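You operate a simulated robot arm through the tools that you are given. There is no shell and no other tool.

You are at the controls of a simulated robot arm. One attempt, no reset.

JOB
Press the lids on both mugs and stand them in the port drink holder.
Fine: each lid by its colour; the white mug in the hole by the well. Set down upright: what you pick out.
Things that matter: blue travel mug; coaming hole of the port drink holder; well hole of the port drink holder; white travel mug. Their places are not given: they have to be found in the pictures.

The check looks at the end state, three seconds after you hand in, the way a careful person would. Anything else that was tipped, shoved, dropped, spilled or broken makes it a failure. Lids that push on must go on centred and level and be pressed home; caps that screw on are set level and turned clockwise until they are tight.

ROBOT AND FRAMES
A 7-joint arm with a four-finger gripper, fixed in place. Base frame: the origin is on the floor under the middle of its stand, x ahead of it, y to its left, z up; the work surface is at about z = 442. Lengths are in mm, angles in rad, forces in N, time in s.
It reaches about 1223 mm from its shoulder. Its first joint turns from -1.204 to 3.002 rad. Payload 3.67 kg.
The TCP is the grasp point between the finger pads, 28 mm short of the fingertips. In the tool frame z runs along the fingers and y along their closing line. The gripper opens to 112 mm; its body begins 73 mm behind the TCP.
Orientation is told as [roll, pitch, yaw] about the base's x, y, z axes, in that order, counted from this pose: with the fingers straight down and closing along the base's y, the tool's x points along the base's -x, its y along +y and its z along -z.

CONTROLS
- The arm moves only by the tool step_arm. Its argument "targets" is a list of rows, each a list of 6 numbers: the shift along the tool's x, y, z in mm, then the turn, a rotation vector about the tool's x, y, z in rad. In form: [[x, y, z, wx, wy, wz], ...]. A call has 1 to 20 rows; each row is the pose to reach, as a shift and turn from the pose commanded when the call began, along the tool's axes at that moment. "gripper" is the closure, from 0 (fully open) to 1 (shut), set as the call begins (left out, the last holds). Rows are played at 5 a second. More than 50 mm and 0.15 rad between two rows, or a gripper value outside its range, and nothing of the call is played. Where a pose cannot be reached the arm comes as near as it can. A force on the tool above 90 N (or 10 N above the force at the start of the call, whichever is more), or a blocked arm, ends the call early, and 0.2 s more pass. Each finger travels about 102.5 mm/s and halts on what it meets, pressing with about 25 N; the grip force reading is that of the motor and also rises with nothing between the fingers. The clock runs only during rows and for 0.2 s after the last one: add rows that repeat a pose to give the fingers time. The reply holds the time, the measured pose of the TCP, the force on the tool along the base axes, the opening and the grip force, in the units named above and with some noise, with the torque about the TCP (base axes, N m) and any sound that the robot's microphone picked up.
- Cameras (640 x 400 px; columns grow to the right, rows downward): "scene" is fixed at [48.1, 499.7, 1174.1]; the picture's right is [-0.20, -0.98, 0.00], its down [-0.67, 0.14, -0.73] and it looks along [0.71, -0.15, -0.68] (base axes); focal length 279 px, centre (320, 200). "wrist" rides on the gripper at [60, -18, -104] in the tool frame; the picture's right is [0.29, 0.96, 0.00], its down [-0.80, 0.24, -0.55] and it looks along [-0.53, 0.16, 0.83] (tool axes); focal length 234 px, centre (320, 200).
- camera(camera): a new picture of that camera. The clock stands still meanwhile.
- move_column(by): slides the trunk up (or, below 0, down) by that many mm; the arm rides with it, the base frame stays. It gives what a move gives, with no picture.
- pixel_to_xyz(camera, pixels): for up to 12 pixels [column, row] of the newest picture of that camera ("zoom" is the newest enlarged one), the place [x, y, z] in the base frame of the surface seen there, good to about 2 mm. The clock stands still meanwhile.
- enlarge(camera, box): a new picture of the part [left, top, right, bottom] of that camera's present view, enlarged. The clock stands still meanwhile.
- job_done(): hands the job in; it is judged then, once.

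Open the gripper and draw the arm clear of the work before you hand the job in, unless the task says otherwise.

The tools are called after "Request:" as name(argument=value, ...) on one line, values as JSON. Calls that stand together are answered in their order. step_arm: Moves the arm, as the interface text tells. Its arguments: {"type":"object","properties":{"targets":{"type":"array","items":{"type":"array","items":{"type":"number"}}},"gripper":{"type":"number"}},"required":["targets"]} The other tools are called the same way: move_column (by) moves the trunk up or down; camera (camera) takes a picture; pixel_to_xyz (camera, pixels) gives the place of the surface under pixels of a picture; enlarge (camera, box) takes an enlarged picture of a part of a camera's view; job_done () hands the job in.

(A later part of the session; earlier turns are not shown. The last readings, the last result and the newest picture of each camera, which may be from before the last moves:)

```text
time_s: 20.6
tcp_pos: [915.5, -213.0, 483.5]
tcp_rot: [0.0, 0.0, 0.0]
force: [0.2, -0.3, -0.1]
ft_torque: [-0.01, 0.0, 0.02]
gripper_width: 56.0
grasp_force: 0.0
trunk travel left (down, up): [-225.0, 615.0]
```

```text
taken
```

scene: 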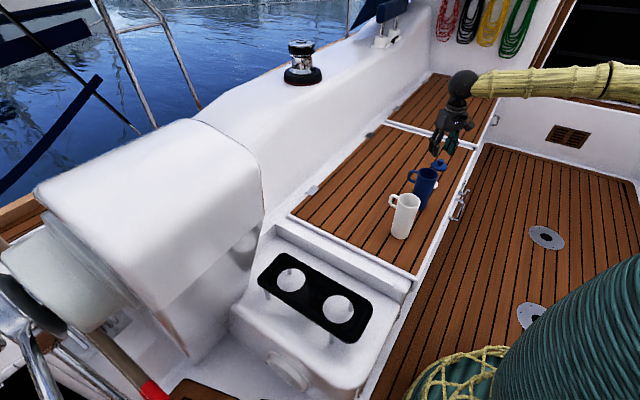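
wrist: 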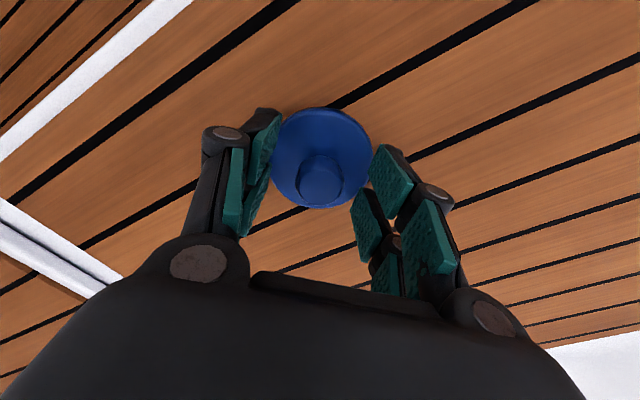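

The knob at (320,180) lies between the finger pairs, no contact. I'll close, then check the grip.

Request:
step_arm(targets=[[0, 0, 0, 0, 0, 0], [0, 0, 0, 0, 0, 0], [0, 0, 0, 0, 0, 0], [0, 0, 0, 0, 0, 0], [0, 0, 0, 0, 0, 0]], gripper=1.0)

Request:
step_arm(targets=[[0, 0, -15, 0, 0, 0], [0, 0, -45, 0, 0, 0], [0, 0, -85, 0, 0, 0], [0, 0, -125, 0, 0, 0], [0, 0, -165, 0, 0, 0], [0, 0, -205, 0, 0, 0], [0, 0, -237, 0, 0, 0], [0, 0, -237, 0, 0, 0]])

Request:
camera(camera="wrist")

Request:
pixel_to_xyz(camera="wrist", pixels=[[320, 110], [340, 115], [278, 128], [302, 200], [310, 112], [355, 125], [320, 135], [363, 136], [320, 180]])

```text
time_s: 21.8
tcp_pos: [916.1, -212.3, 483.8]
tcp_rot: [0.0, -0.001, -0.001]
force: [0.3, -0.1, 0.1]
ft_torque: [0.05, 0.01, -0.04]
gripper_width: 25.3
grasp_force: 25.2
trunk travel left (down, up): [-225.0, 615.0]
```

```text
time_s: 23.6
tcp_pos: [914.9, -213.1, 720.2]
tcp_rot: [0.0, 0.0, -0.001]
force: [-0.1, -0.6, -0.3]
ft_torque: [0.0, -0.01, 0.03]
gripper_width: 25.1
grasp_force: 24.3
trunk travel left (down, up): [-225.0, 615.0]
```

```text
taken
```

wrist: 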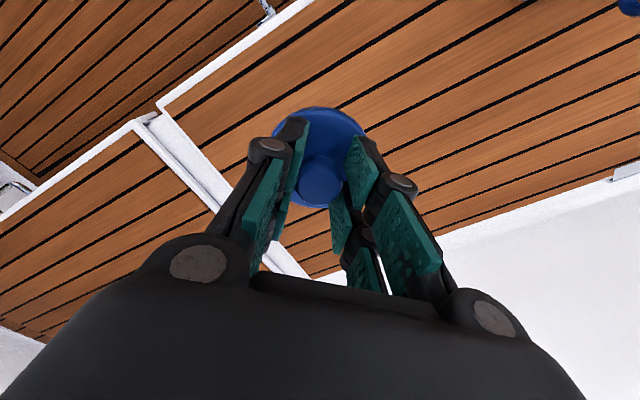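

```text
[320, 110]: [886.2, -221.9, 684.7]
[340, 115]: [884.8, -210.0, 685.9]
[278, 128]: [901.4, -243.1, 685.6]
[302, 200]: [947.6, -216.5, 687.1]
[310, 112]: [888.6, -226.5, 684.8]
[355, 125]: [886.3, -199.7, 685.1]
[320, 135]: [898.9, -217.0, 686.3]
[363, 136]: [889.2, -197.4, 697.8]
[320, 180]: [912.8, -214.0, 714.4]
```

Blue lid gripped (25.1 mm) and level. I'll carry it to the offset (772,−79,720) where the wrist camera can see the blue mug's rim.

Request:
step_arm(targets=[[28.9, 26.7, 0, 0, 0, 0], [57.8, 53.3, 0, 0, 0, 0], [86.7, 80, 0, 0, 0, 0], [115.6, 106.6, 0, 0, 0, 0], [144.5, 133.3, 0, 0, 0, 0], [144.5, 133.3, 0, 0, 0, 0]])

Request:
enlarge(camera="wrist", box=[360, 20, 520, 120])

```text
time_s: 25.0
tcp_pos: [769.6, -80.6, 722.0]
tcp_rot: [-0.001, 0.001, -0.001]
force: [0.0, 0.2, 0.3]
ft_torque: [-0.03, -0.01, 0.03]
gripper_width: 25.4
grasp_force: 25.3
trunk travel left (down, up): [-225.0, 615.0]
```

```text
4.00 times, centred on (440, 70) of wrist
```

zoom: 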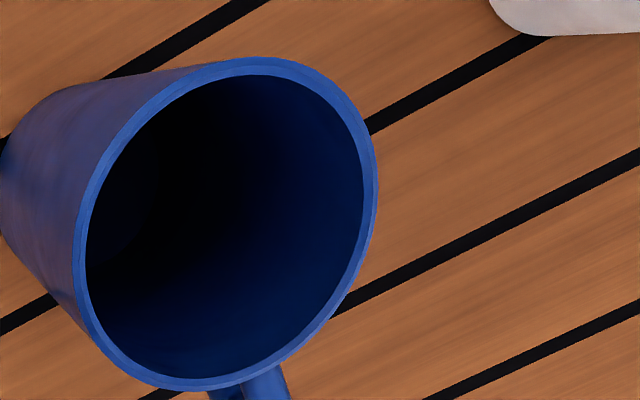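

I'll sample the blue rim at 12 points around the ring for the centre fit.

Request:
pixel_to_xyz(camera="zoom", pixels=[[80, 255], [370, 185], [270, 64], [190, 383], [115, 345], [335, 103], [145, 108], [315, 320], [215, 68], [87, 305], [362, 140], [255, 368]])

```text
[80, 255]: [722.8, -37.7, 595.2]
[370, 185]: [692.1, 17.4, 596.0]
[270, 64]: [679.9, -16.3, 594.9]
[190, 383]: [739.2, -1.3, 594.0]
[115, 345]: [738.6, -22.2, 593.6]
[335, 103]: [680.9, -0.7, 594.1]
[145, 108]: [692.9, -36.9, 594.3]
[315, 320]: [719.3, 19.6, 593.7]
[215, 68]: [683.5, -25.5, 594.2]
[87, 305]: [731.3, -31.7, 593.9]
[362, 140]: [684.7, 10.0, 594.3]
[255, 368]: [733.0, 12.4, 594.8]
```

Blue mug centre ≈ (708.3,−9.5). I'll move the lid over it and down to TCP z=639, as for the white one, then check.

Request:
step_arm(targets=[[21.2, 23.2, 0, 0, 0, 0], [42.4, 46.5, 0, 0, 0, 0], [63.6, 69.7, 0, 0, 0, 0], [63.6, 69.7, 30, 0, 0, 0], [63.6, 69.7, 55, 0, 0, 0], [63.6, 69.7, 70, 0, 0, 0], [63.6, 69.7, 76, 0, 0, 0], [63.6, 69.7, 80, 0, 0, 0], [63.6, 69.7, 80, 0, 0, 0]])

Request:
enlarge(camera="scene", box=[400, 145, 464, 195])

Request:
enlarge(camera="wrist", box=[260, 90, 388, 210])

```text
time_s: 27.0
tcp_pos: [707.2, -9.9, 639.1]
tcp_rot: [-0.001, -0.001, 0.001]
force: [-0.3, 0.4, -0.1]
ft_torque: [-0.02, 0.06, 0.01]
gripper_width: 25.4
grasp_force: 25.1
trunk travel left (down, up): [-225.0, 615.0]
```

```text
8.00 times, centred on (432, 170) of scene
```

zoom: 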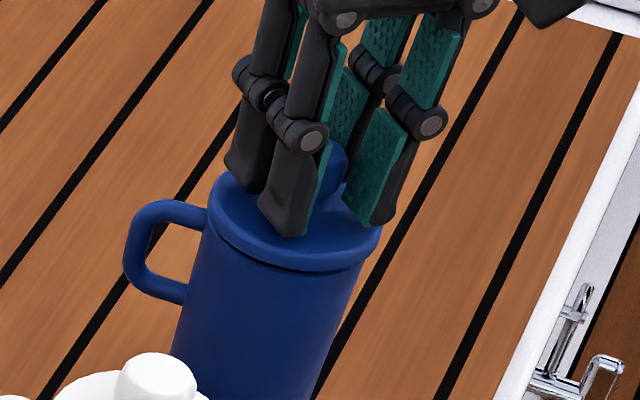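

```text
3.33 times, centred on (324, 150) of wrist
```

zoom: 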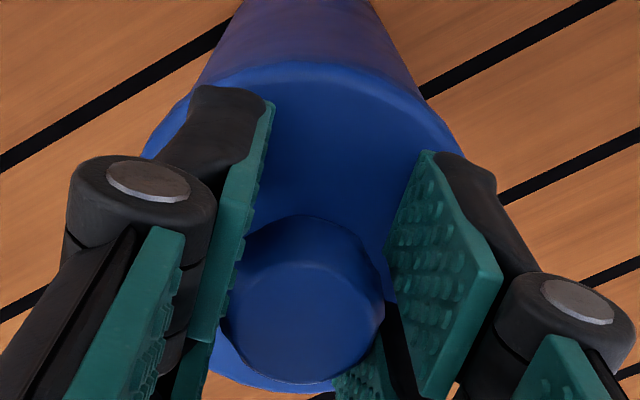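

Visually close to concentric. I'll take a tighter zoom and sample lid edge and mug wall points to compare axes before pressing.

Request:
enlarge(camera="scene", box=[416, 155, 456, 190])

Request:
pixel_to_xyz(camera="zoom", pixels=[[100, 150], [140, 210], [200, 240], [260, 250], [320, 235], [100, 240], [150, 260], [200, 280], [260, 290], [300, 280], [90, 300], [280, 340]])

```text
11.43 times, centred on (436, 172) of scene
```

zoom: 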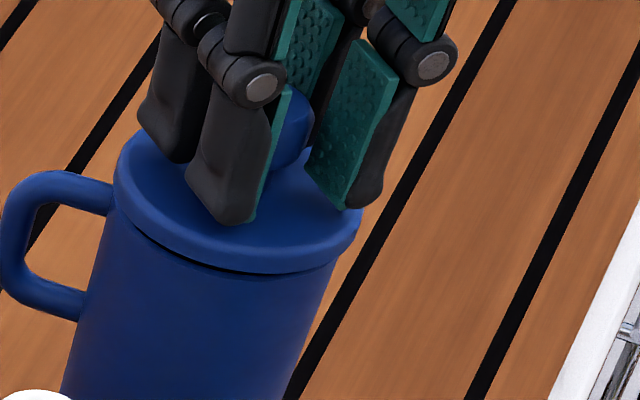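

```text
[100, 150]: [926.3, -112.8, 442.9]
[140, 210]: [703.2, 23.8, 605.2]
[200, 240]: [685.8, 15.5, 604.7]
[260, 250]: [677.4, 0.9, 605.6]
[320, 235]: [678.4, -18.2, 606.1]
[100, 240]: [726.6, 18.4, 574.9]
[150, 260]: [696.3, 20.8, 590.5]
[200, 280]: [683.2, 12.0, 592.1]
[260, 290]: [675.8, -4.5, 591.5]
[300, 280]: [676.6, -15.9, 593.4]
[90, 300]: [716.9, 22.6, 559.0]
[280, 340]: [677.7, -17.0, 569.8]
```

Lid and mug axes agree to within ~0.7 mm. I'll nudge 0.4 mm and lower in 1 mm steps to TCP z=634, watching for the snap.

Request:
step_arm(targets=[[0.4, 0, 1, 0, 0, 0], [0.4, 0, 2, 0, 0, 0], [0.4, 0, 3, 0, 0, 0], [0.4, 0, 4, 0, 0, 0], [0.4, 0, 5, 0, 0, 0], [0.4, 0, 6, 0, 0, 0]])

Request:
enlarge(camera="scene", box=[416, 155, 456, 190])

```text
time_s: 28.4
tcp_pos: [707.7, -9.7, 634.7]
tcp_rot: [0.002, -0.001, -0.001]
force: [1.3, 1.4, 11.1]
ft_torque: [0.0, -0.09, 0.01]
gripper_width: 25.1
grasp_force: 24.9
trunk travel left (down, up): [-225.0, 615.0]
heard: snap
```

```text
11.43 times, centred on (436, 172) of scene
```

zoom: 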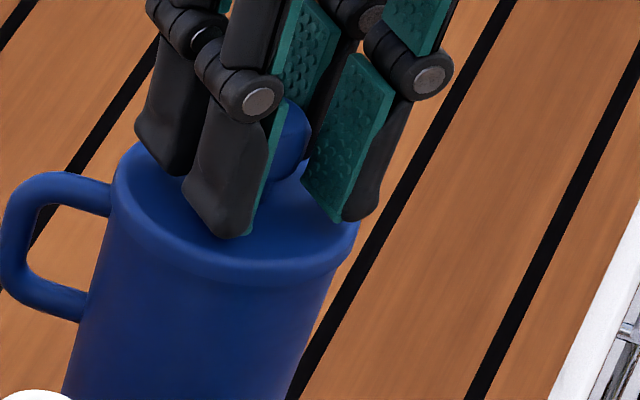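

The blue lid snapped on with 11 N. I'll press another 2 mm to be sure it's home, then back off.

Request:
step_arm(targets=[[0, 0, 0.5, 0, 0, 0], [0, 0, 1.0, 0, 0, 0], [0, 0, 1.5, 0, 0, 0], [0, 0, 2.0, 0, 0, 0], [0, 0, 2.0, 0, 0, 0]])

Request:
step_arm(targets=[[0, 0, -1.0, 0, 0, 0], [0, 0, -2.0, 0, 0, 0]])

Request:
step_arm(targets=[[0, 0, 0, 0, 0, 0], [0, 0, 0, 0, 0, 0], [0, 0, 0, 0, 0, 0]], gripper=0.5)

Request:
step_arm(targets=[[0, 0, -15, 0, 0, 0], [0, 0, -45, 0, 0, 0], [0, 0, -85, 0, 0, 0], [0, 0, -96, 0, 0, 0], [0, 0, -96, 0, 0, 0]], gripper=0.5)

Request:
camera(camera="wrist")

Request:
pixel_to_xyz(camera="wrist", pixels=[[288, 112], [350, 120], [318, 90], [316, 156], [300, 96], [340, 150], [297, 145], [345, 103], [318, 131], [309, 130], [328, 132], [318, 122]])

```text
time_s: 29.6
tcp_pos: [706.4, -9.1, 633.5]
tcp_rot: [0.001, -0.005, 0.001]
force: [4.0, 4.1, 29.7]
ft_torque: [0.12, -0.27, 0.03]
gripper_width: 24.7
grasp_force: 25.0
trunk travel left (down, up): [-225.0, 615.0]
```

```text
time_s: 30.2
tcp_pos: [706.0, -9.3, 633.4]
tcp_rot: [0.0, -0.002, 0.0]
force: [3.6, 1.7, 16.1]
ft_torque: [0.05, -0.33, 0.0]
gripper_width: 24.7
grasp_force: 25.1
trunk travel left (down, up): [-225.0, 615.0]
```

```text
time_s: 31.0
tcp_pos: [707.5, -9.3, 634.9]
tcp_rot: [0.0, 0.001, 0.0]
force: [-0.1, -0.1, -0.4]
ft_torque: [-0.01, 0.0, 0.0]
gripper_width: 55.9
grasp_force: 0.1
trunk travel left (down, up): [-225.0, 615.0]
```

```text
time_s: 32.2
tcp_pos: [707.2, -8.6, 729.4]
tcp_rot: [0.0, 0.001, -0.001]
force: [-0.4, 0.0, -0.3]
ft_torque: [0.03, -0.03, 0.0]
gripper_width: 56.1
grasp_force: 0.0
trunk travel left (down, up): [-225.0, 615.0]
```

```text
taken
```

wrist: 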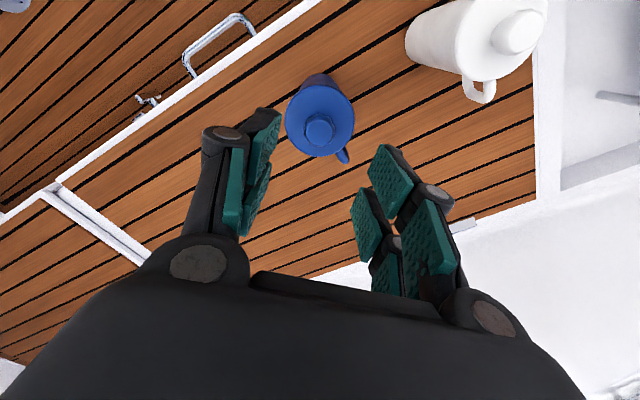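

```text
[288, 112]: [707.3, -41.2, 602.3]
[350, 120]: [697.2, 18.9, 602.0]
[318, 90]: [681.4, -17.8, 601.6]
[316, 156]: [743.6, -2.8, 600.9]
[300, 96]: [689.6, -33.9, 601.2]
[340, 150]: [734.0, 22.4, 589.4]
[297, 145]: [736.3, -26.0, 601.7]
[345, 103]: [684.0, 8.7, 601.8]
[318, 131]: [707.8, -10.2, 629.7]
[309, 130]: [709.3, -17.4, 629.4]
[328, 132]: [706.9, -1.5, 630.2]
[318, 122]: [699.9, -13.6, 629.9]
```

Blue lid is level too (flange z≈601.6 all round). Before gripping the mugs around the body just below the lid's overhang, I'll set the fingers to ~63 mm in free air and measure where the pads, knuckles and inner links sit at that opening.

Request:
step_arm(targets=[[0, 0, 0, 0, 0, 0], [0, 0, 0, 0, 0, 0]], gripper=0.44)

Request:
enlarge(camera="wrist", box=[350, 130, 480, 310])

Request:
enlarge(camera="scene", box=[390, 70, 500, 170])

```text
time_s: 32.8
tcp_pos: [706.1, -10.0, 729.1]
tcp_rot: [-0.001, 0.002, 0.0]
force: [0.1, 0.1, -0.3]
ft_torque: [0.02, -0.02, 0.0]
gripper_width: 62.8
grasp_force: 0.1
trunk travel left (down, up): [-225.0, 615.0]
```

```text
2.22 times, centred on (415, 220) of wrist
```

zoom: 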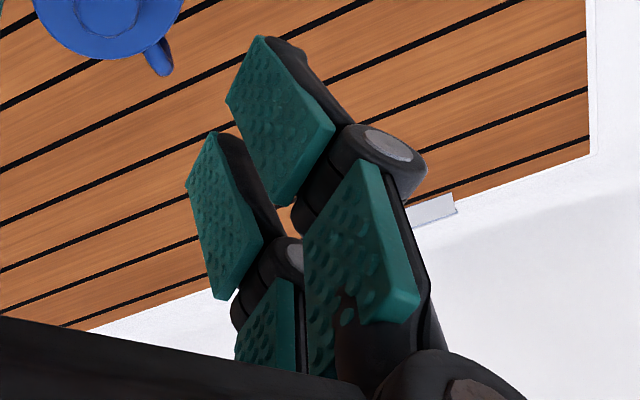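

```text
4.00 times, centred on (445, 120) of scene
```

zoom: 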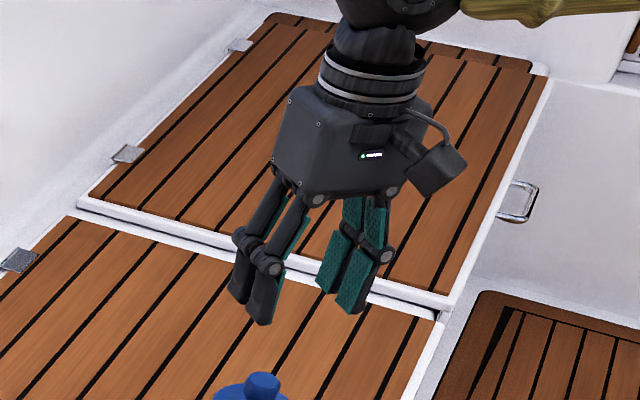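

I'll sample a sequence of points along the near finger's distal pad, knuckle and proximal pad in this enlarged wrist picture... I need the wrist zoom as the newest, so I take it again and sample.

Request:
enlarge(camera="wrist", box=[350, 130, 480, 310])

Request:
pixel_to_xyz(camera="zoom", pixels=[[262, 42], [255, 100], [300, 130], [325, 130], [280, 195], [335, 150], [320, 180], [305, 215], [345, 190], [372, 170], [370, 240], [405, 300]])

Request:
pixel_to_xyz(camera="zoom", pixels=[[215, 140], [255, 240], [225, 290], [280, 300], [250, 340], [310, 260], [330, 250], [345, 280], [360, 310], [325, 350], [265, 270], [290, 250]])

```text
2.22 times, centred on (415, 220) of wrist
```

zoom: 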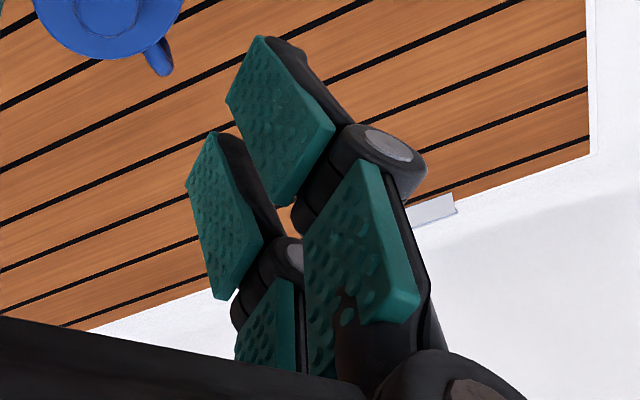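

```text
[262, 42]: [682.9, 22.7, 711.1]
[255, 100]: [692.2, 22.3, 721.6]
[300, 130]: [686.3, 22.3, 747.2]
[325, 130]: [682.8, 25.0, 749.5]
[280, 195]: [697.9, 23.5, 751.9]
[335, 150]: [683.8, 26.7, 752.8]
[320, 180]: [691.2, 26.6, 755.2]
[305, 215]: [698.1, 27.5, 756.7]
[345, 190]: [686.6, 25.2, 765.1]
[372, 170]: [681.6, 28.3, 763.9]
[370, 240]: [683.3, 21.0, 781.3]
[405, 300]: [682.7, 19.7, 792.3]
```

```text
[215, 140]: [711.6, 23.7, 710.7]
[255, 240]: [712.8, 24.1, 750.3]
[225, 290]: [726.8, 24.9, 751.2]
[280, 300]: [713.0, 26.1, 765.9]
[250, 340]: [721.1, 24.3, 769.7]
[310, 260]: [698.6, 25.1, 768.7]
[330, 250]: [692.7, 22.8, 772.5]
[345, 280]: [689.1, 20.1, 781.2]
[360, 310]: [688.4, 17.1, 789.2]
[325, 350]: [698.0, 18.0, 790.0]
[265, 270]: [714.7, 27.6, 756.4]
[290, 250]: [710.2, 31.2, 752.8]
```

At 63 mm opening the pads span TCP−22 to TCP+22, with a recess of ~5 mm above them; so with TCP at z≈570 the lid's overhang (z 594–602) sits free in that recess. I'll move above the white mug (597.3,110.5), open to 90 mm and turn yaw to 45° so the fingers close across the handle line.

Request:
step_arm(targets=[[18.5, 20, 0, 0, 0, -0.131], [36.9, 39.9, 0, 0, 0, -0.262], [55.4, 59.9, 0, 0, 0, -0.393], [73.8, 79.9, 0, 0, 0, -0.524], [92.3, 99.8, 0, 0, 0, -0.654], [110.7, 119.8, 0, 0, 0, -0.785], [110.7, 119.8, 0, 0, 0, -0.785]], gripper=0.2)

Request:
camera(camera="wrist")

Request:
camera(camera="scene")

```text
time_s: 34.4
tcp_pos: [595.3, 109.5, 730.0]
tcp_rot: [0.001, -0.001, 0.786]
force: [0.4, 0.4, 0.6]
ft_torque: [-0.07, 0.01, 0.01]
gripper_width: 89.6
grasp_force: 0.1
trunk travel left (down, up): [-225.0, 615.0]
```

```text
taken
```

wrist: 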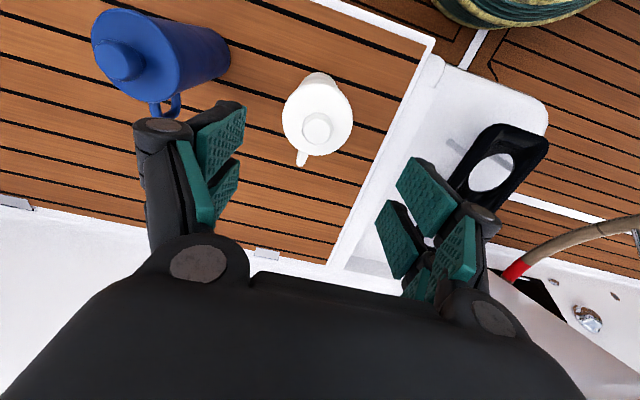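

```text
taken
```

scene: 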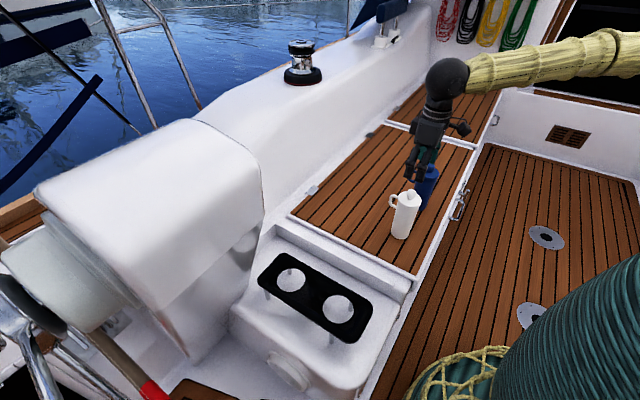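

The handle at (302,158) points along the gripper's −x, clear of both finger pairs. I'll re-measure the lid centre from here to fine-tune before descending.

Request:
pixel_to_xyz(camera="wrist", pixels=[[286, 113], [350, 118], [317, 88], [318, 154], [295, 98], [341, 145], [297, 143], [342, 98], [316, 128], [302, 160], [301, 165], [318, 122]])

Request:
enlarge(camera="wrist", box=[250, 60, 380, 190])

```text
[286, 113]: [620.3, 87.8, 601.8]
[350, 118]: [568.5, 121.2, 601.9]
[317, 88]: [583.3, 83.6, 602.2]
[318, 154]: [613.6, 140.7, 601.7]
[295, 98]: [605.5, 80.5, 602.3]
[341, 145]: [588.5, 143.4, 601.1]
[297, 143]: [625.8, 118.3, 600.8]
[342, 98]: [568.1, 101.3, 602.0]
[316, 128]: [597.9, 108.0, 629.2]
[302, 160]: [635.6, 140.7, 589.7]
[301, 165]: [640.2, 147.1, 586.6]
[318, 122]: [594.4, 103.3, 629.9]
```

```text
3.08 times, centred on (315, 125) of wrist
```

zoom: 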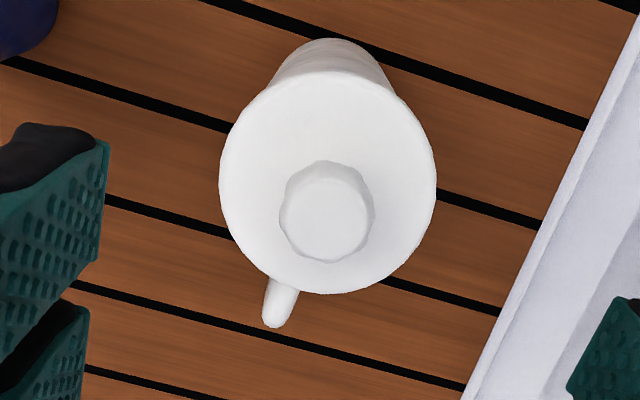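

Mug axis ≈ (597.2,111) matches the TCP. I'll descend 160 mm to TCP z=570 with fingers 90 mm apart.

Request:
step_arm(targets=[[0, 0, 40, 0, 0, 0], [0, 0, 80, 0, 0, 0], [0, 0, 115, 0, 0, 0], [0, 0, 140, 0, 0, 0], [0, 0, 155, 0, 0, 0], [0, 0, 160, 0, 0, 0], [0, 0, 160, 0, 0, 0]], gripper=0.2)

Request:
camera(camera="wrist")

Request:
enlarge(camera="scene", box=[360, 150, 456, 240])

```text
time_s: 36.0
tcp_pos: [597.8, 111.5, 569.3]
tcp_rot: [0.0, 0.0, 0.786]
force: [0.5, -0.7, -0.1]
ft_torque: [-0.03, -0.03, 0.0]
gripper_width: 89.3
grasp_force: 0.0
trunk travel left (down, up): [-225.0, 615.0]
```

```text
taken
```

wrist: 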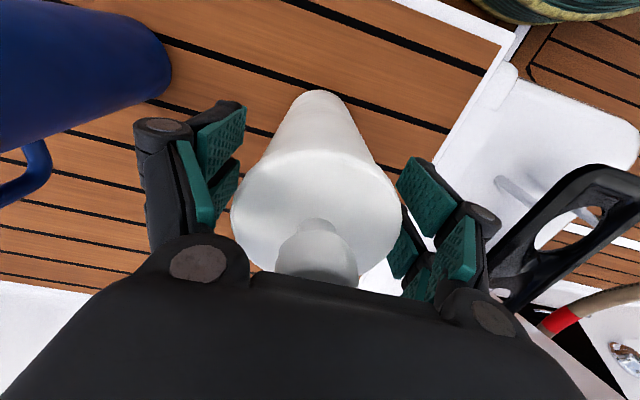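

```text
4.44 times, centred on (408, 195) of scene
```

zoom: 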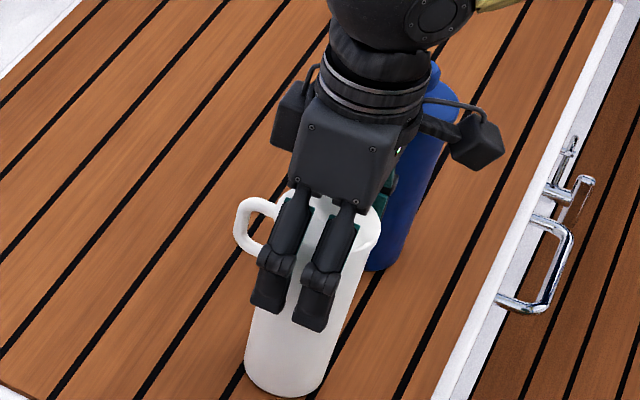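

Fingers straddle the mug with the lid flange in view between them and no contact. I'll close on the body.

Request:
step_arm(targets=[[0, 0, 0, 0, 0, 0], [0, 0, 0, 0, 0, 0], [0, 0, 0, 0, 0, 0], [0, 0, 0, 0, 0, 0], [0, 0, 0, 0, 0, 0]], gripper=1.0)

Request:
camera(camera="wrist")

Request:
enlarge(camera="scene", box=[360, 150, 456, 240])

```text
time_s: 37.2
tcp_pos: [597.5, 110.8, 569.4]
tcp_rot: [-0.001, -0.001, 0.785]
force: [0.4, 0.1, 2.1]
ft_torque: [0.05, 0.04, -0.01]
gripper_width: 57.3
grasp_force: 24.8
trunk travel left (down, up): [-225.0, 615.0]
heard: snap
```

```text
taken
```

wrist: 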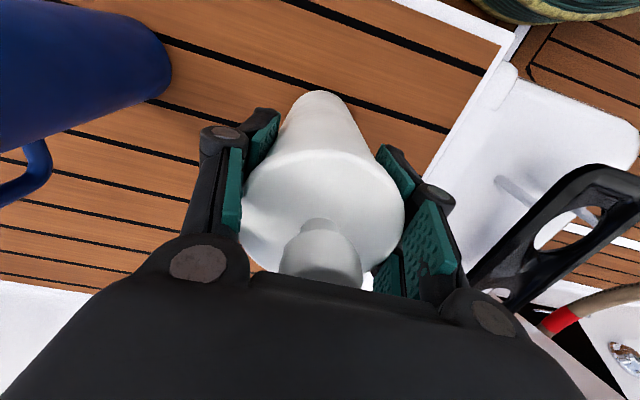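

```text
4.44 times, centred on (408, 195) of scene
```

zoom: 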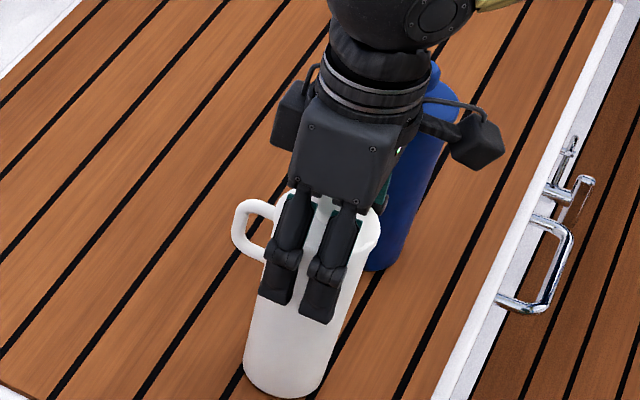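

A snap sounded while closing and the width is 57 mm, narrower than expected, so the inner links may have touched the lid's overhang. I'll check whether the lid is still level and seated.

Request:
enlarge(camera="wrist", box=[220, 80, 420, 300])

Request:
pixel_to_xyz(camera="wrist", pixels=[[320, 160], [290, 165], [350, 165], [265, 180], [380, 185], [250, 210], [398, 205], [255, 240], [390, 235], [320, 190], [320, 200], [318, 225]])

```text
1.82 times, centred on (320, 190) of wrist
```

zoom: 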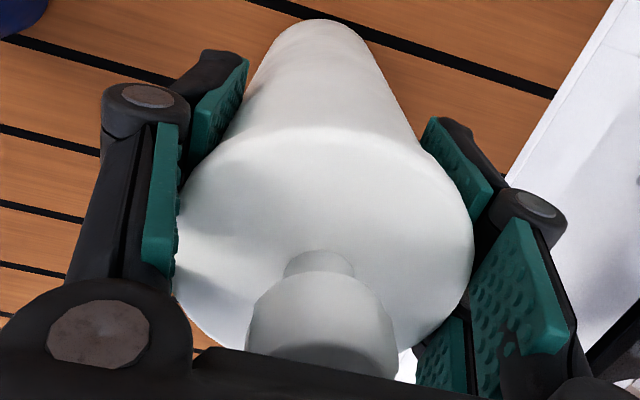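

```text
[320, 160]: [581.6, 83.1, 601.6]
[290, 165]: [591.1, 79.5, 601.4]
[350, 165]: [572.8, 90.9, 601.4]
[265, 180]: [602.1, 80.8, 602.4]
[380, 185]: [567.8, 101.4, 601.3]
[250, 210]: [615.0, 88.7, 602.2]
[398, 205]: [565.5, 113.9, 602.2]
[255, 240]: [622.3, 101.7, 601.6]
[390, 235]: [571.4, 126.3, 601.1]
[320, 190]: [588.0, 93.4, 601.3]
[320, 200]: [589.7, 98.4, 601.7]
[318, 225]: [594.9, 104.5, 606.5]
```

The flange is still level at z≈601.6. I want to know what the pads are touching, so I'll sample the mug wall and pad positions in this zoom.

Request:
pixel_to_xyz(camera="zoom", pixels=[[320, 40], [320, 80], [325, 115], [285, 70], [370, 80], [395, 120], [255, 110], [230, 90], [455, 165], [170, 180], [520, 280], [490, 260]])

Request:
enlarge(camera="scene", box=[390, 185, 430, 220])

```text
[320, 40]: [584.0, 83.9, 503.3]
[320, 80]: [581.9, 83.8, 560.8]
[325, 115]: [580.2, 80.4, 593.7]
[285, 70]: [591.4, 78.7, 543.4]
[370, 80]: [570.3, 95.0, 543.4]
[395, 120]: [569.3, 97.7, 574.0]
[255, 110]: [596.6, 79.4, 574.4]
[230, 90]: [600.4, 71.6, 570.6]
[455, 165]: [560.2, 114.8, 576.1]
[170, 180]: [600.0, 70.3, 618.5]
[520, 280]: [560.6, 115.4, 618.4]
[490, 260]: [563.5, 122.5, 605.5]
```

```text
11.43 times, centred on (410, 202) of scene
```

zoom: 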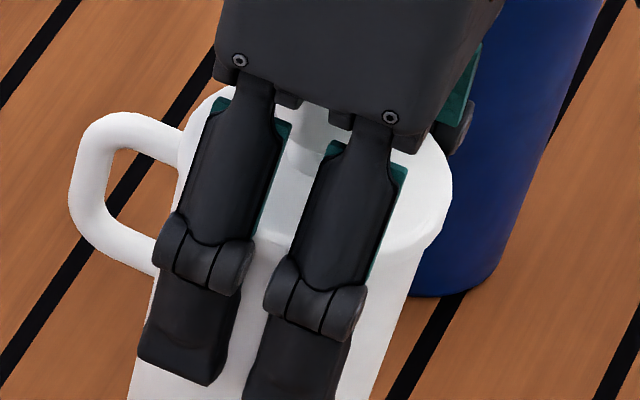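

Pads grip the mug wall (r≈31) and the lid is unmoved and level; I'll re-press the lid once the mug stands in the holder to be sure. Now I lift the mug slowly by 130 mm and check it hangs upright.

Request:
step_arm(targets=[[0, 0, -5, 0, 0, 0], [0, 0, -15, 0, 0, 0], [0, 0, -30, 0, 0, 0], [0, 0, -55, 0, 0, 0], [0, 0, -85, 0, 0, 0], [0, 0, -115, 0, 0, 0], [0, 0, -130, 0, 0, 0], [0, 0, -130, 0, 0, 0]])

Request:
camera(camera="scene")

Request:
enlarge(camera="wrist", box=[220, 80, 420, 300])

```text
time_s: 39.0
tcp_pos: [598.2, 109.5, 700.2]
tcp_rot: [-0.001, 0.001, 0.786]
force: [-0.4, 0.1, -1.4]
ft_torque: [-0.02, 0.0, -0.01]
gripper_width: 57.1
grasp_force: 24.5
trunk travel left (down, up): [-225.0, 615.0]
```

```text
taken
```

scene: 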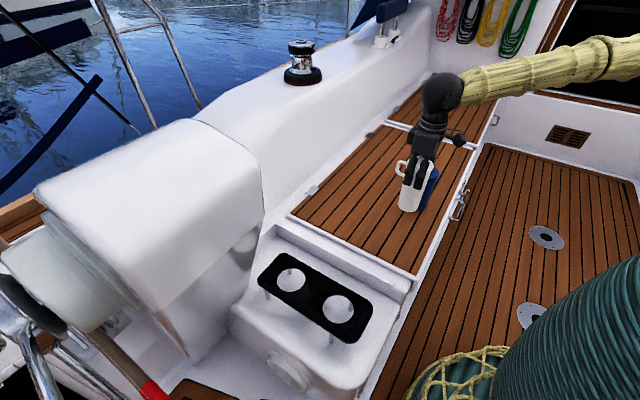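

```text
1.82 times, centred on (320, 190) of wrist
```

zoom: 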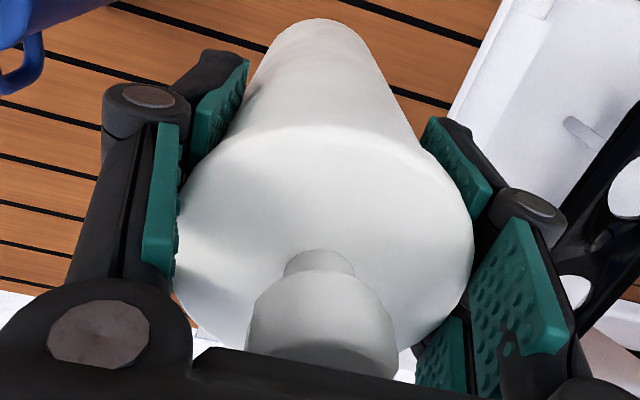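

Mug lifts cleanly (load ~1.5 N), same place in the grip. I'll carry it to (474.6,341) at the same height, where the well hole should show at about (396,91) in the wrist picture.

Request:
step_arm(targets=[[-12.7, 41.6, 0, 0, 0, 0], [-25.4, 83.2, 0, 0, 0, 0], [-38.1, 124.9, 0, 0, 0, 0], [-50.8, 166.5, 0, 0, 0, 0], [-63.5, 208.1, 0, 0, 0, 0], [-76.2, 249.7, 0, 0, 0, 0], [-76.2, 249.7, 0, 0, 0, 0]])

Request:
camera(camera="wrist")

Request:
camera(camera="scene")

```text
time_s: 40.6
tcp_pos: [474.8, 341.4, 699.3]
tcp_rot: [0.0, 0.0, 0.785]
force: [-0.4, 0.9, -1.4]
ft_torque: [-0.06, -0.03, -0.02]
gripper_width: 56.9
grasp_force: 24.9
trunk travel left (down, up): [-225.0, 615.0]
```

```text
taken
```

wrist: 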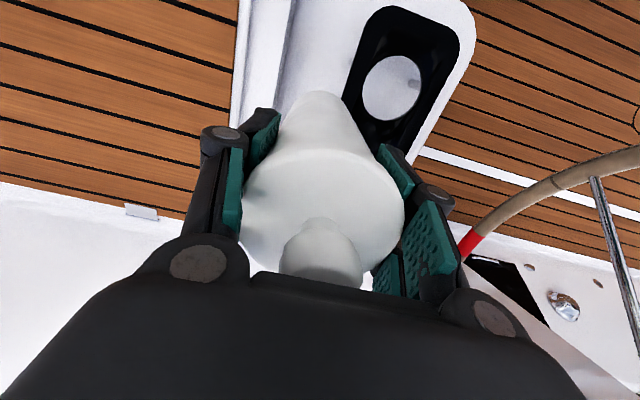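

```text
taken
```

scene: 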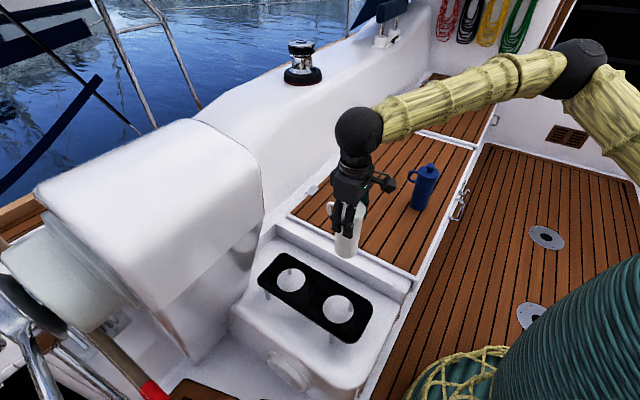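

The well hole shows at (392,87). I'll zoom and sample plate points just outside the hole edge.

Request:
enlarge(camera="wrist", box=[330, 30, 458, 140])

```text
3.64 times, centred on (394, 85) of wrist
```

zoom: 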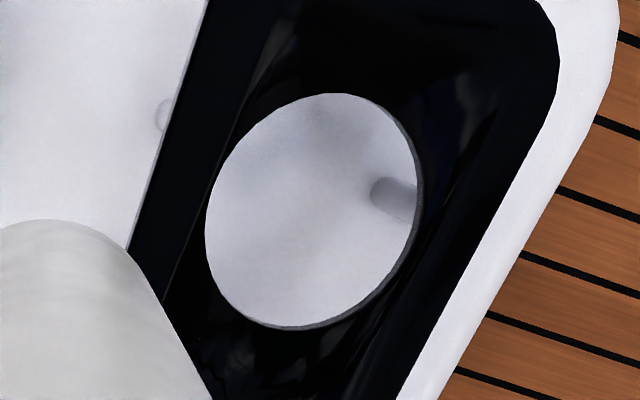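

I'll sample points right around the hole and on the plate's outer band to get the hole centre and the plate's shape.

Request:
pixel_to_xyz(camera="zoom", pixels=[[198, 225], [430, 195], [333, 86], [290, 337], [232, 135], [395, 300], [222, 300], [408, 118], [175, 200], [500, 190], [300, 200], [540, 60]])

Request:
pixel_to_xyz(camera="zoom", pixels=[[210, 225], [414, 190], [333, 97], [290, 324], [238, 145], [388, 290], [230, 295], [402, 125], [230, 60], [350, 40], [420, 330], [190, 260]])

```text
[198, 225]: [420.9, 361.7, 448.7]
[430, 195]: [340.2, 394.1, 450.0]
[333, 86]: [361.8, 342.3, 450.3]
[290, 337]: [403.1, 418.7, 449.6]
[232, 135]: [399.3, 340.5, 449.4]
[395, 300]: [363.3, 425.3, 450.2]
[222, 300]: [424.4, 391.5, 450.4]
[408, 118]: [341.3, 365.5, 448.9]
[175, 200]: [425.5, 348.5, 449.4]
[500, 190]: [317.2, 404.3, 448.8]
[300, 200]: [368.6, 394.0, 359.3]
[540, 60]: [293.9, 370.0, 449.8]
```

```text
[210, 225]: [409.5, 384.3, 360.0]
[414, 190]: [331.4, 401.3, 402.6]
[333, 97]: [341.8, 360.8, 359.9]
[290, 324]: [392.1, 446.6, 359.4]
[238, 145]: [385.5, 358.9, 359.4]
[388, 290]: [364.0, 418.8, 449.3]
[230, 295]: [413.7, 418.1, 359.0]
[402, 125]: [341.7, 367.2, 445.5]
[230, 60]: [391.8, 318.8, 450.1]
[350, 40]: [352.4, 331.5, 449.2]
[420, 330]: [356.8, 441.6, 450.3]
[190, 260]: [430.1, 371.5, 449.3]
```

Hole centre ≈ (381.3,380.2), radius ≈42, giving ~11 mm clearance around the mug; shelf at z≈360. I'll move over it and descend to TCP z=595 (mug base ≈ 467) and check alignment.

Request:
step_arm(targets=[[12.7, 31.2, 0, 0, 0, 0], [25.5, 62.5, 0, 0, 0, 0], [38.2, 93.7, 0, 0, 0, 0], [38.2, 93.7, 30, 0, 0, 0], [38.2, 93.7, 65, 0, 0, 0], [38.2, 93.7, 95, 0, 0, 0], [38.2, 93.7, 105, 0, 0, 0], [38.2, 93.7, 105, 0, 0, 0]])

Request:
camera(camera="wrist")

Request:
enlarge(camera="scene", box=[230, 190, 422, 350])

```text
time_s: 42.4
tcp_pos: [381.2, 380.7, 594.5]
tcp_rot: [0.0, 0.001, 0.786]
force: [0.4, 0.0, -1.4]
ft_torque: [0.03, 0.01, -0.01]
gripper_width: 57.0
grasp_force: 25.1
trunk travel left (down, up): [-225.0, 615.0]
```

```text
taken
```

wrist: 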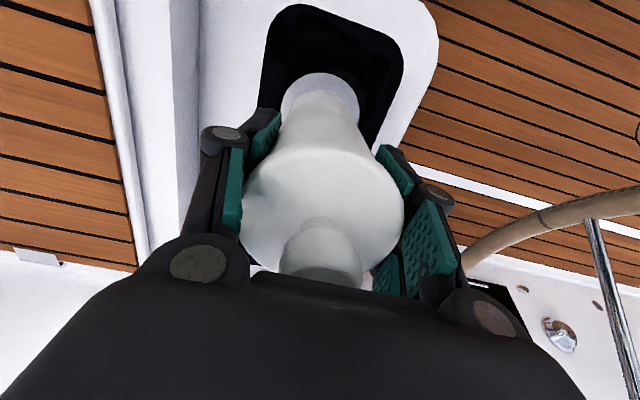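

```text
2.50 times, centred on (326, 270) of scene
```

zoom: 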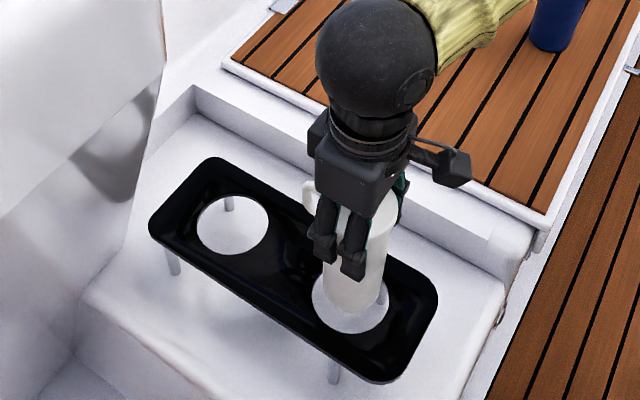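

The mug is centred over the well hole (hole edges 282–358 around mug in the wrist view). I'll lower it through to TCP z=496, about 8 mm above the shelf.

Request:
step_arm(targets=[[0, 0, 15, 0, 0, 0], [0, 0, 30, 0, 0, 0], [0, 0, 45, 0, 0, 0], [0, 0, 60, 0, 0, 0], [0, 0, 75, 0, 0, 0], [0, 0, 88, 0, 0, 0], [0, 0, 95, 0, 0, 0], [0, 0, 99, 0, 0, 0], [0, 0, 99, 0, 0, 0]])

Request:
camera(camera="wrist")

Request:
enlarge(camera="scene", box=[270, 220, 398, 340])

```text
time_s: 44.4
tcp_pos: [380.4, 379.8, 494.9]
tcp_rot: [0.002, 0.0, 0.785]
force: [-0.1, -0.4, -1.7]
ft_torque: [0.0, 0.0, -0.02]
gripper_width: 56.7
grasp_force: 25.4
trunk travel left (down, up): [-225.0, 615.0]
```

```text
taken
```

wrist: 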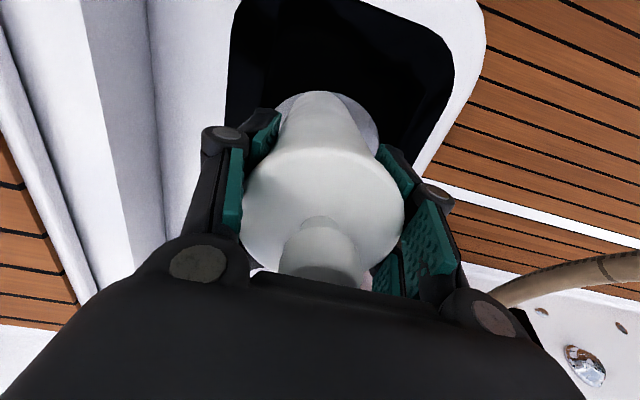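

```text
3.33 times, centred on (334, 280) of scene
```

zoom: 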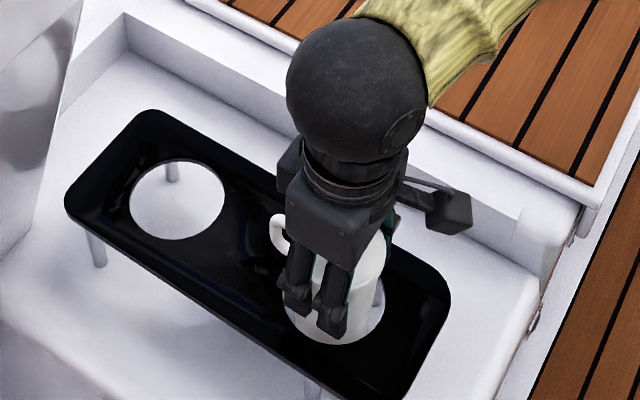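

The mug is inside the hole with clearance all round. I'll lower the last ~8 mm in 1.5 mm steps and watch for the shelf contact.

Request:
step_arm(targets=[[0, 0, 1.5, 0, 0, 0], [0, 0, 3, 0, 0, 0], [0, 0, 4.5, 0, 0, 0], [0, 0, 6, 0, 0, 0], [0, 0, 6.5, 0, 0, 0], [0, 0, 6.5, 0, 0, 0]])

```text
time_s: 45.8
tcp_pos: [380.4, 379.9, 489.3]
tcp_rot: [0.0, -0.002, 0.785]
force: [-0.5, 0.3, -1.5]
ft_torque: [-0.01, 0.0, 0.0]
gripper_width: 56.6
grasp_force: 25.8
trunk travel left (down, up): [-225.0, 615.0]
```

No contact yet at TCP z≈489.5. I'll go down in 0.7 mm steps a few mm more.

Request:
step_arm(targets=[[0, 0, 0.7, 0, 0, 0], [0, 0, 1.4, 0, 0, 0], [0, 0, 2.1, 0, 0, 0], [0, 0, 2.1, 0, 0, 0]])

```text
time_s: 46.8
tcp_pos: [381.4, 380.9, 488.5]
tcp_rot: [0.001, -0.004, 0.785]
force: [0.7, 1.0, 18.2]
ft_torque: [0.07, 0.44, -0.02]
gripper_width: 56.5
grasp_force: 25.2
trunk travel left (down, up): [-225.0, 615.0]
```

Shelf contact at TCP z≈488.4 (18 N). I'll ease up 1 mm, open to 90 mm, and rise straight up.

Request:
step_arm(targets=[[0, 0, -0.5, 0, 0, 0], [0, 0, -1.0, 0, 0, 0]])

Request:
step_arm(targets=[[0, 0, 0, 0, 0, 0], [0, 0, 0, 0, 0, 0], [0, 0, 0, 0, 0, 0], [0, 0, 0, 0, 0, 0]], gripper=0.2)

Request:
camera(camera="wrist")

```text
time_s: 47.4
tcp_pos: [380.8, 379.0, 488.7]
tcp_rot: [0.0, -0.002, 0.784]
force: [1.4, 2.7, 15.5]
ft_torque: [0.32, 0.2, -0.02]
gripper_width: 56.6
grasp_force: 25.0
trunk travel left (down, up): [-225.0, 615.0]
```

```text
time_s: 48.4
tcp_pos: [380.8, 380.6, 487.9]
tcp_rot: [0.002, -0.001, 0.784]
force: [0.5, 0.2, 0.0]
ft_torque: [0.01, -0.01, -0.01]
gripper_width: 89.5
grasp_force: 0.0
trunk travel left (down, up): [-225.0, 615.0]
heard: snap
```

```text
taken
```

wrist: 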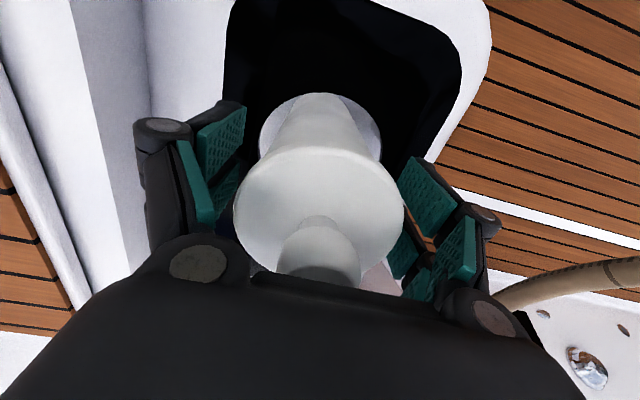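

Another snap as the fingers opened. I'll rise clear and inspect the lid and mug before re-pressing.

Request:
step_arm(targets=[[0, 0, -15, 0, 0, 0], [0, 0, -40, 0, 0, 0], [0, 0, -80, 0, 0, 0], [0, 0, -120, 0, 0, 0], [0, 0, -161.6, 0, 0, 0], [0, 0, -161.6, 0, 0, 0]], gripper=0.2)

Request:
camera(camera="wrist")

Request:
enlarge(camera="scene", box=[290, 230, 386, 320])

```text
time_s: 49.8
tcp_pos: [380.6, 380.8, 651.5]
tcp_rot: [0.001, 0.001, 0.786]
force: [0.1, 0.3, 0.8]
ft_torque: [0.02, -0.04, 0.01]
gripper_width: 89.9
grasp_force: 0.1
trunk travel left (down, up): [-225.0, 615.0]
```

```text
taken
```

wrist: 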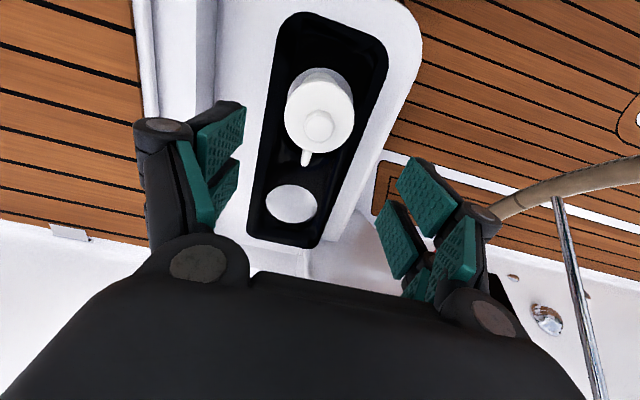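

```text
4.44 times, centred on (338, 275) of scene
```

zoom: 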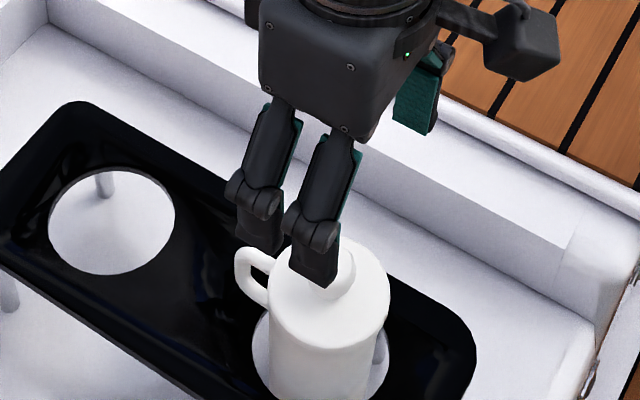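

The white mug stands in the well hole. I'll measure the flange heights for levelness.

Request:
pixel_to_xyz(camera="wrist", pixels=[[288, 115], [350, 115], [320, 86], [318, 150], [297, 98], [343, 140], [297, 140], [342, 97], [318, 126], [310, 126], [327, 127], [318, 117]])

Request:
enlarge(camera="wrist", box=[240, 40, 400, 250])

```text
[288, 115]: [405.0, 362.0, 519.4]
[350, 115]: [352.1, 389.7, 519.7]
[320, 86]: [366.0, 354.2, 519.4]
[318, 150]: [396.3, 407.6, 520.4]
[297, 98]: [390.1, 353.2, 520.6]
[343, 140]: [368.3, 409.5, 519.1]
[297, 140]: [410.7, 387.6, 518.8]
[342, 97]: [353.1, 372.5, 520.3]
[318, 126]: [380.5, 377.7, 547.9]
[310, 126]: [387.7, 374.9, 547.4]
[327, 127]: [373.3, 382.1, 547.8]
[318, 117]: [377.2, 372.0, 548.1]
```

```text
1.90 times, centred on (320, 145) of wrist
```

zoom: 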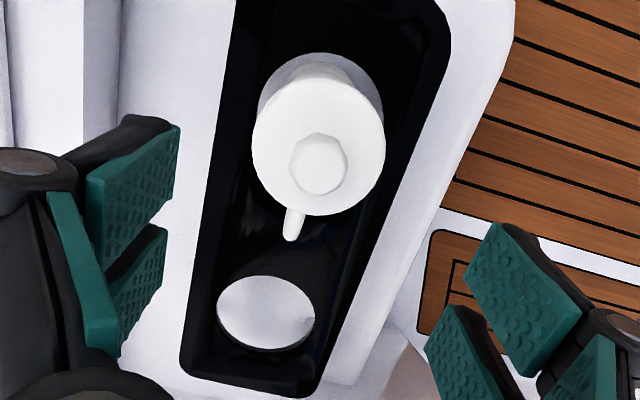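

Flange top is z≈519.4–520.4 all round: upright and level. Now I'll close the fingers and press down on the knob top (z≈548) to make sure the lid is home; first descend to just above it.

Request:
step_arm(targets=[[0, 0, 0, 0, 0, 0], [0, 0, 0, 0, 0, 0], [0, 0, 0, 0, 0, 0], [0, 0, 0, 0, 0, 0], [0, 0, 0, 0, 0, 0]], gripper=1.0)

Request:
step_arm(targets=[[0, 0, 30, 0, 0, 0], [0, 0, 55, 0, 0, 0], [0, 0, 65, 0, 0, 0], [0, 0, 65, 0, 0, 0]], gripper=1.0)

Request:
enlarge(camera="wrist", box=[240, 60, 400, 230])

Request:
enlarge(camera="scene", box=[300, 220, 380, 310])

```text
time_s: 51.0
tcp_pos: [380.7, 381.8, 649.9]
tcp_rot: [-0.001, 0.001, 0.784]
force: [1.0, -0.5, 0.2]
ft_torque: [0.0, 0.0, 0.01]
gripper_width: 0.0
grasp_force: 24.8
trunk travel left (down, up): [-225.0, 615.0]
```

```text
time_s: 52.0
tcp_pos: [380.1, 380.0, 585.1]
tcp_rot: [0.001, -0.001, 0.785]
force: [-0.6, 0.5, -0.4]
ft_torque: [0.01, -0.02, -0.02]
gripper_width: 0.0
grasp_force: 24.7
trunk travel left (down, up): [-225.0, 615.0]
```

```text
2.35 times, centred on (320, 145) of wrist
```

zoom: 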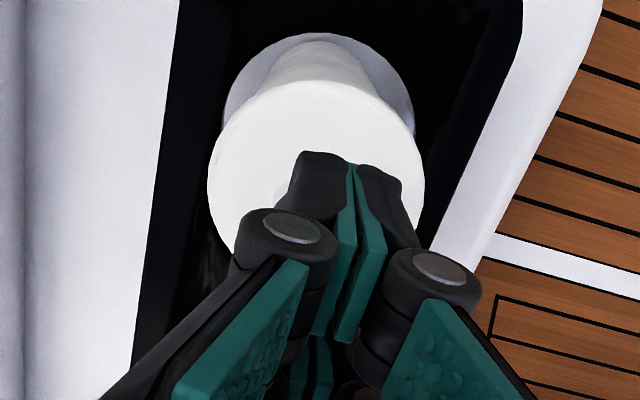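

```text
4.44 times, centred on (340, 265) of scene
```

zoom: 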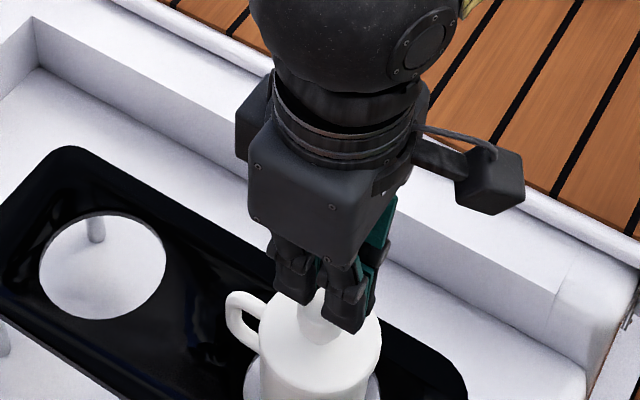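

The closed tips are centred just above the knob. I'll press down in small steps, about 12 mm max, watching force and sound.

Request:
step_arm(targets=[[0, 0, 3, 0, 0, 0], [0, 0, 5, 0, 0, 0], [0, 0, 7, 0, 0, 0], [0, 0, 8, 0, 0, 0], [0, 0, 9, 0, 0, 0], [0, 0, 10, 0, 0, 0]])

```text
time_s: 53.4
tcp_pos: [381.3, 378.0, 575.1]
tcp_rot: [-0.001, -0.001, 0.784]
force: [-0.1, 0.7, 0.4]
ft_torque: [-0.01, -0.02, 0.03]
gripper_width: 0.2
grasp_force: 24.9
trunk travel left (down, up): [-225.0, 615.0]
```

No contact yet at TCP z≈575. I'll continue in 1 mm steps.

Request:
step_arm(targets=[[0, 0, 1, 0, 0, 0], [0, 0, 2, 0, 0, 0], [0, 0, 3, 0, 0, 0], [0, 0, 4, 0, 0, 0], [0, 0, 4, 0, 0, 0]])

```text
time_s: 54.6
tcp_pos: [380.2, 379.8, 572.3]
tcp_rot: [0.001, -0.003, 0.785]
force: [-0.1, -0.7, 22.9]
ft_torque: [-0.08, 0.01, -0.01]
gripper_width: 6.2
grasp_force: 24.6
trunk travel left (down, up): [-225.0, 615.0]
```

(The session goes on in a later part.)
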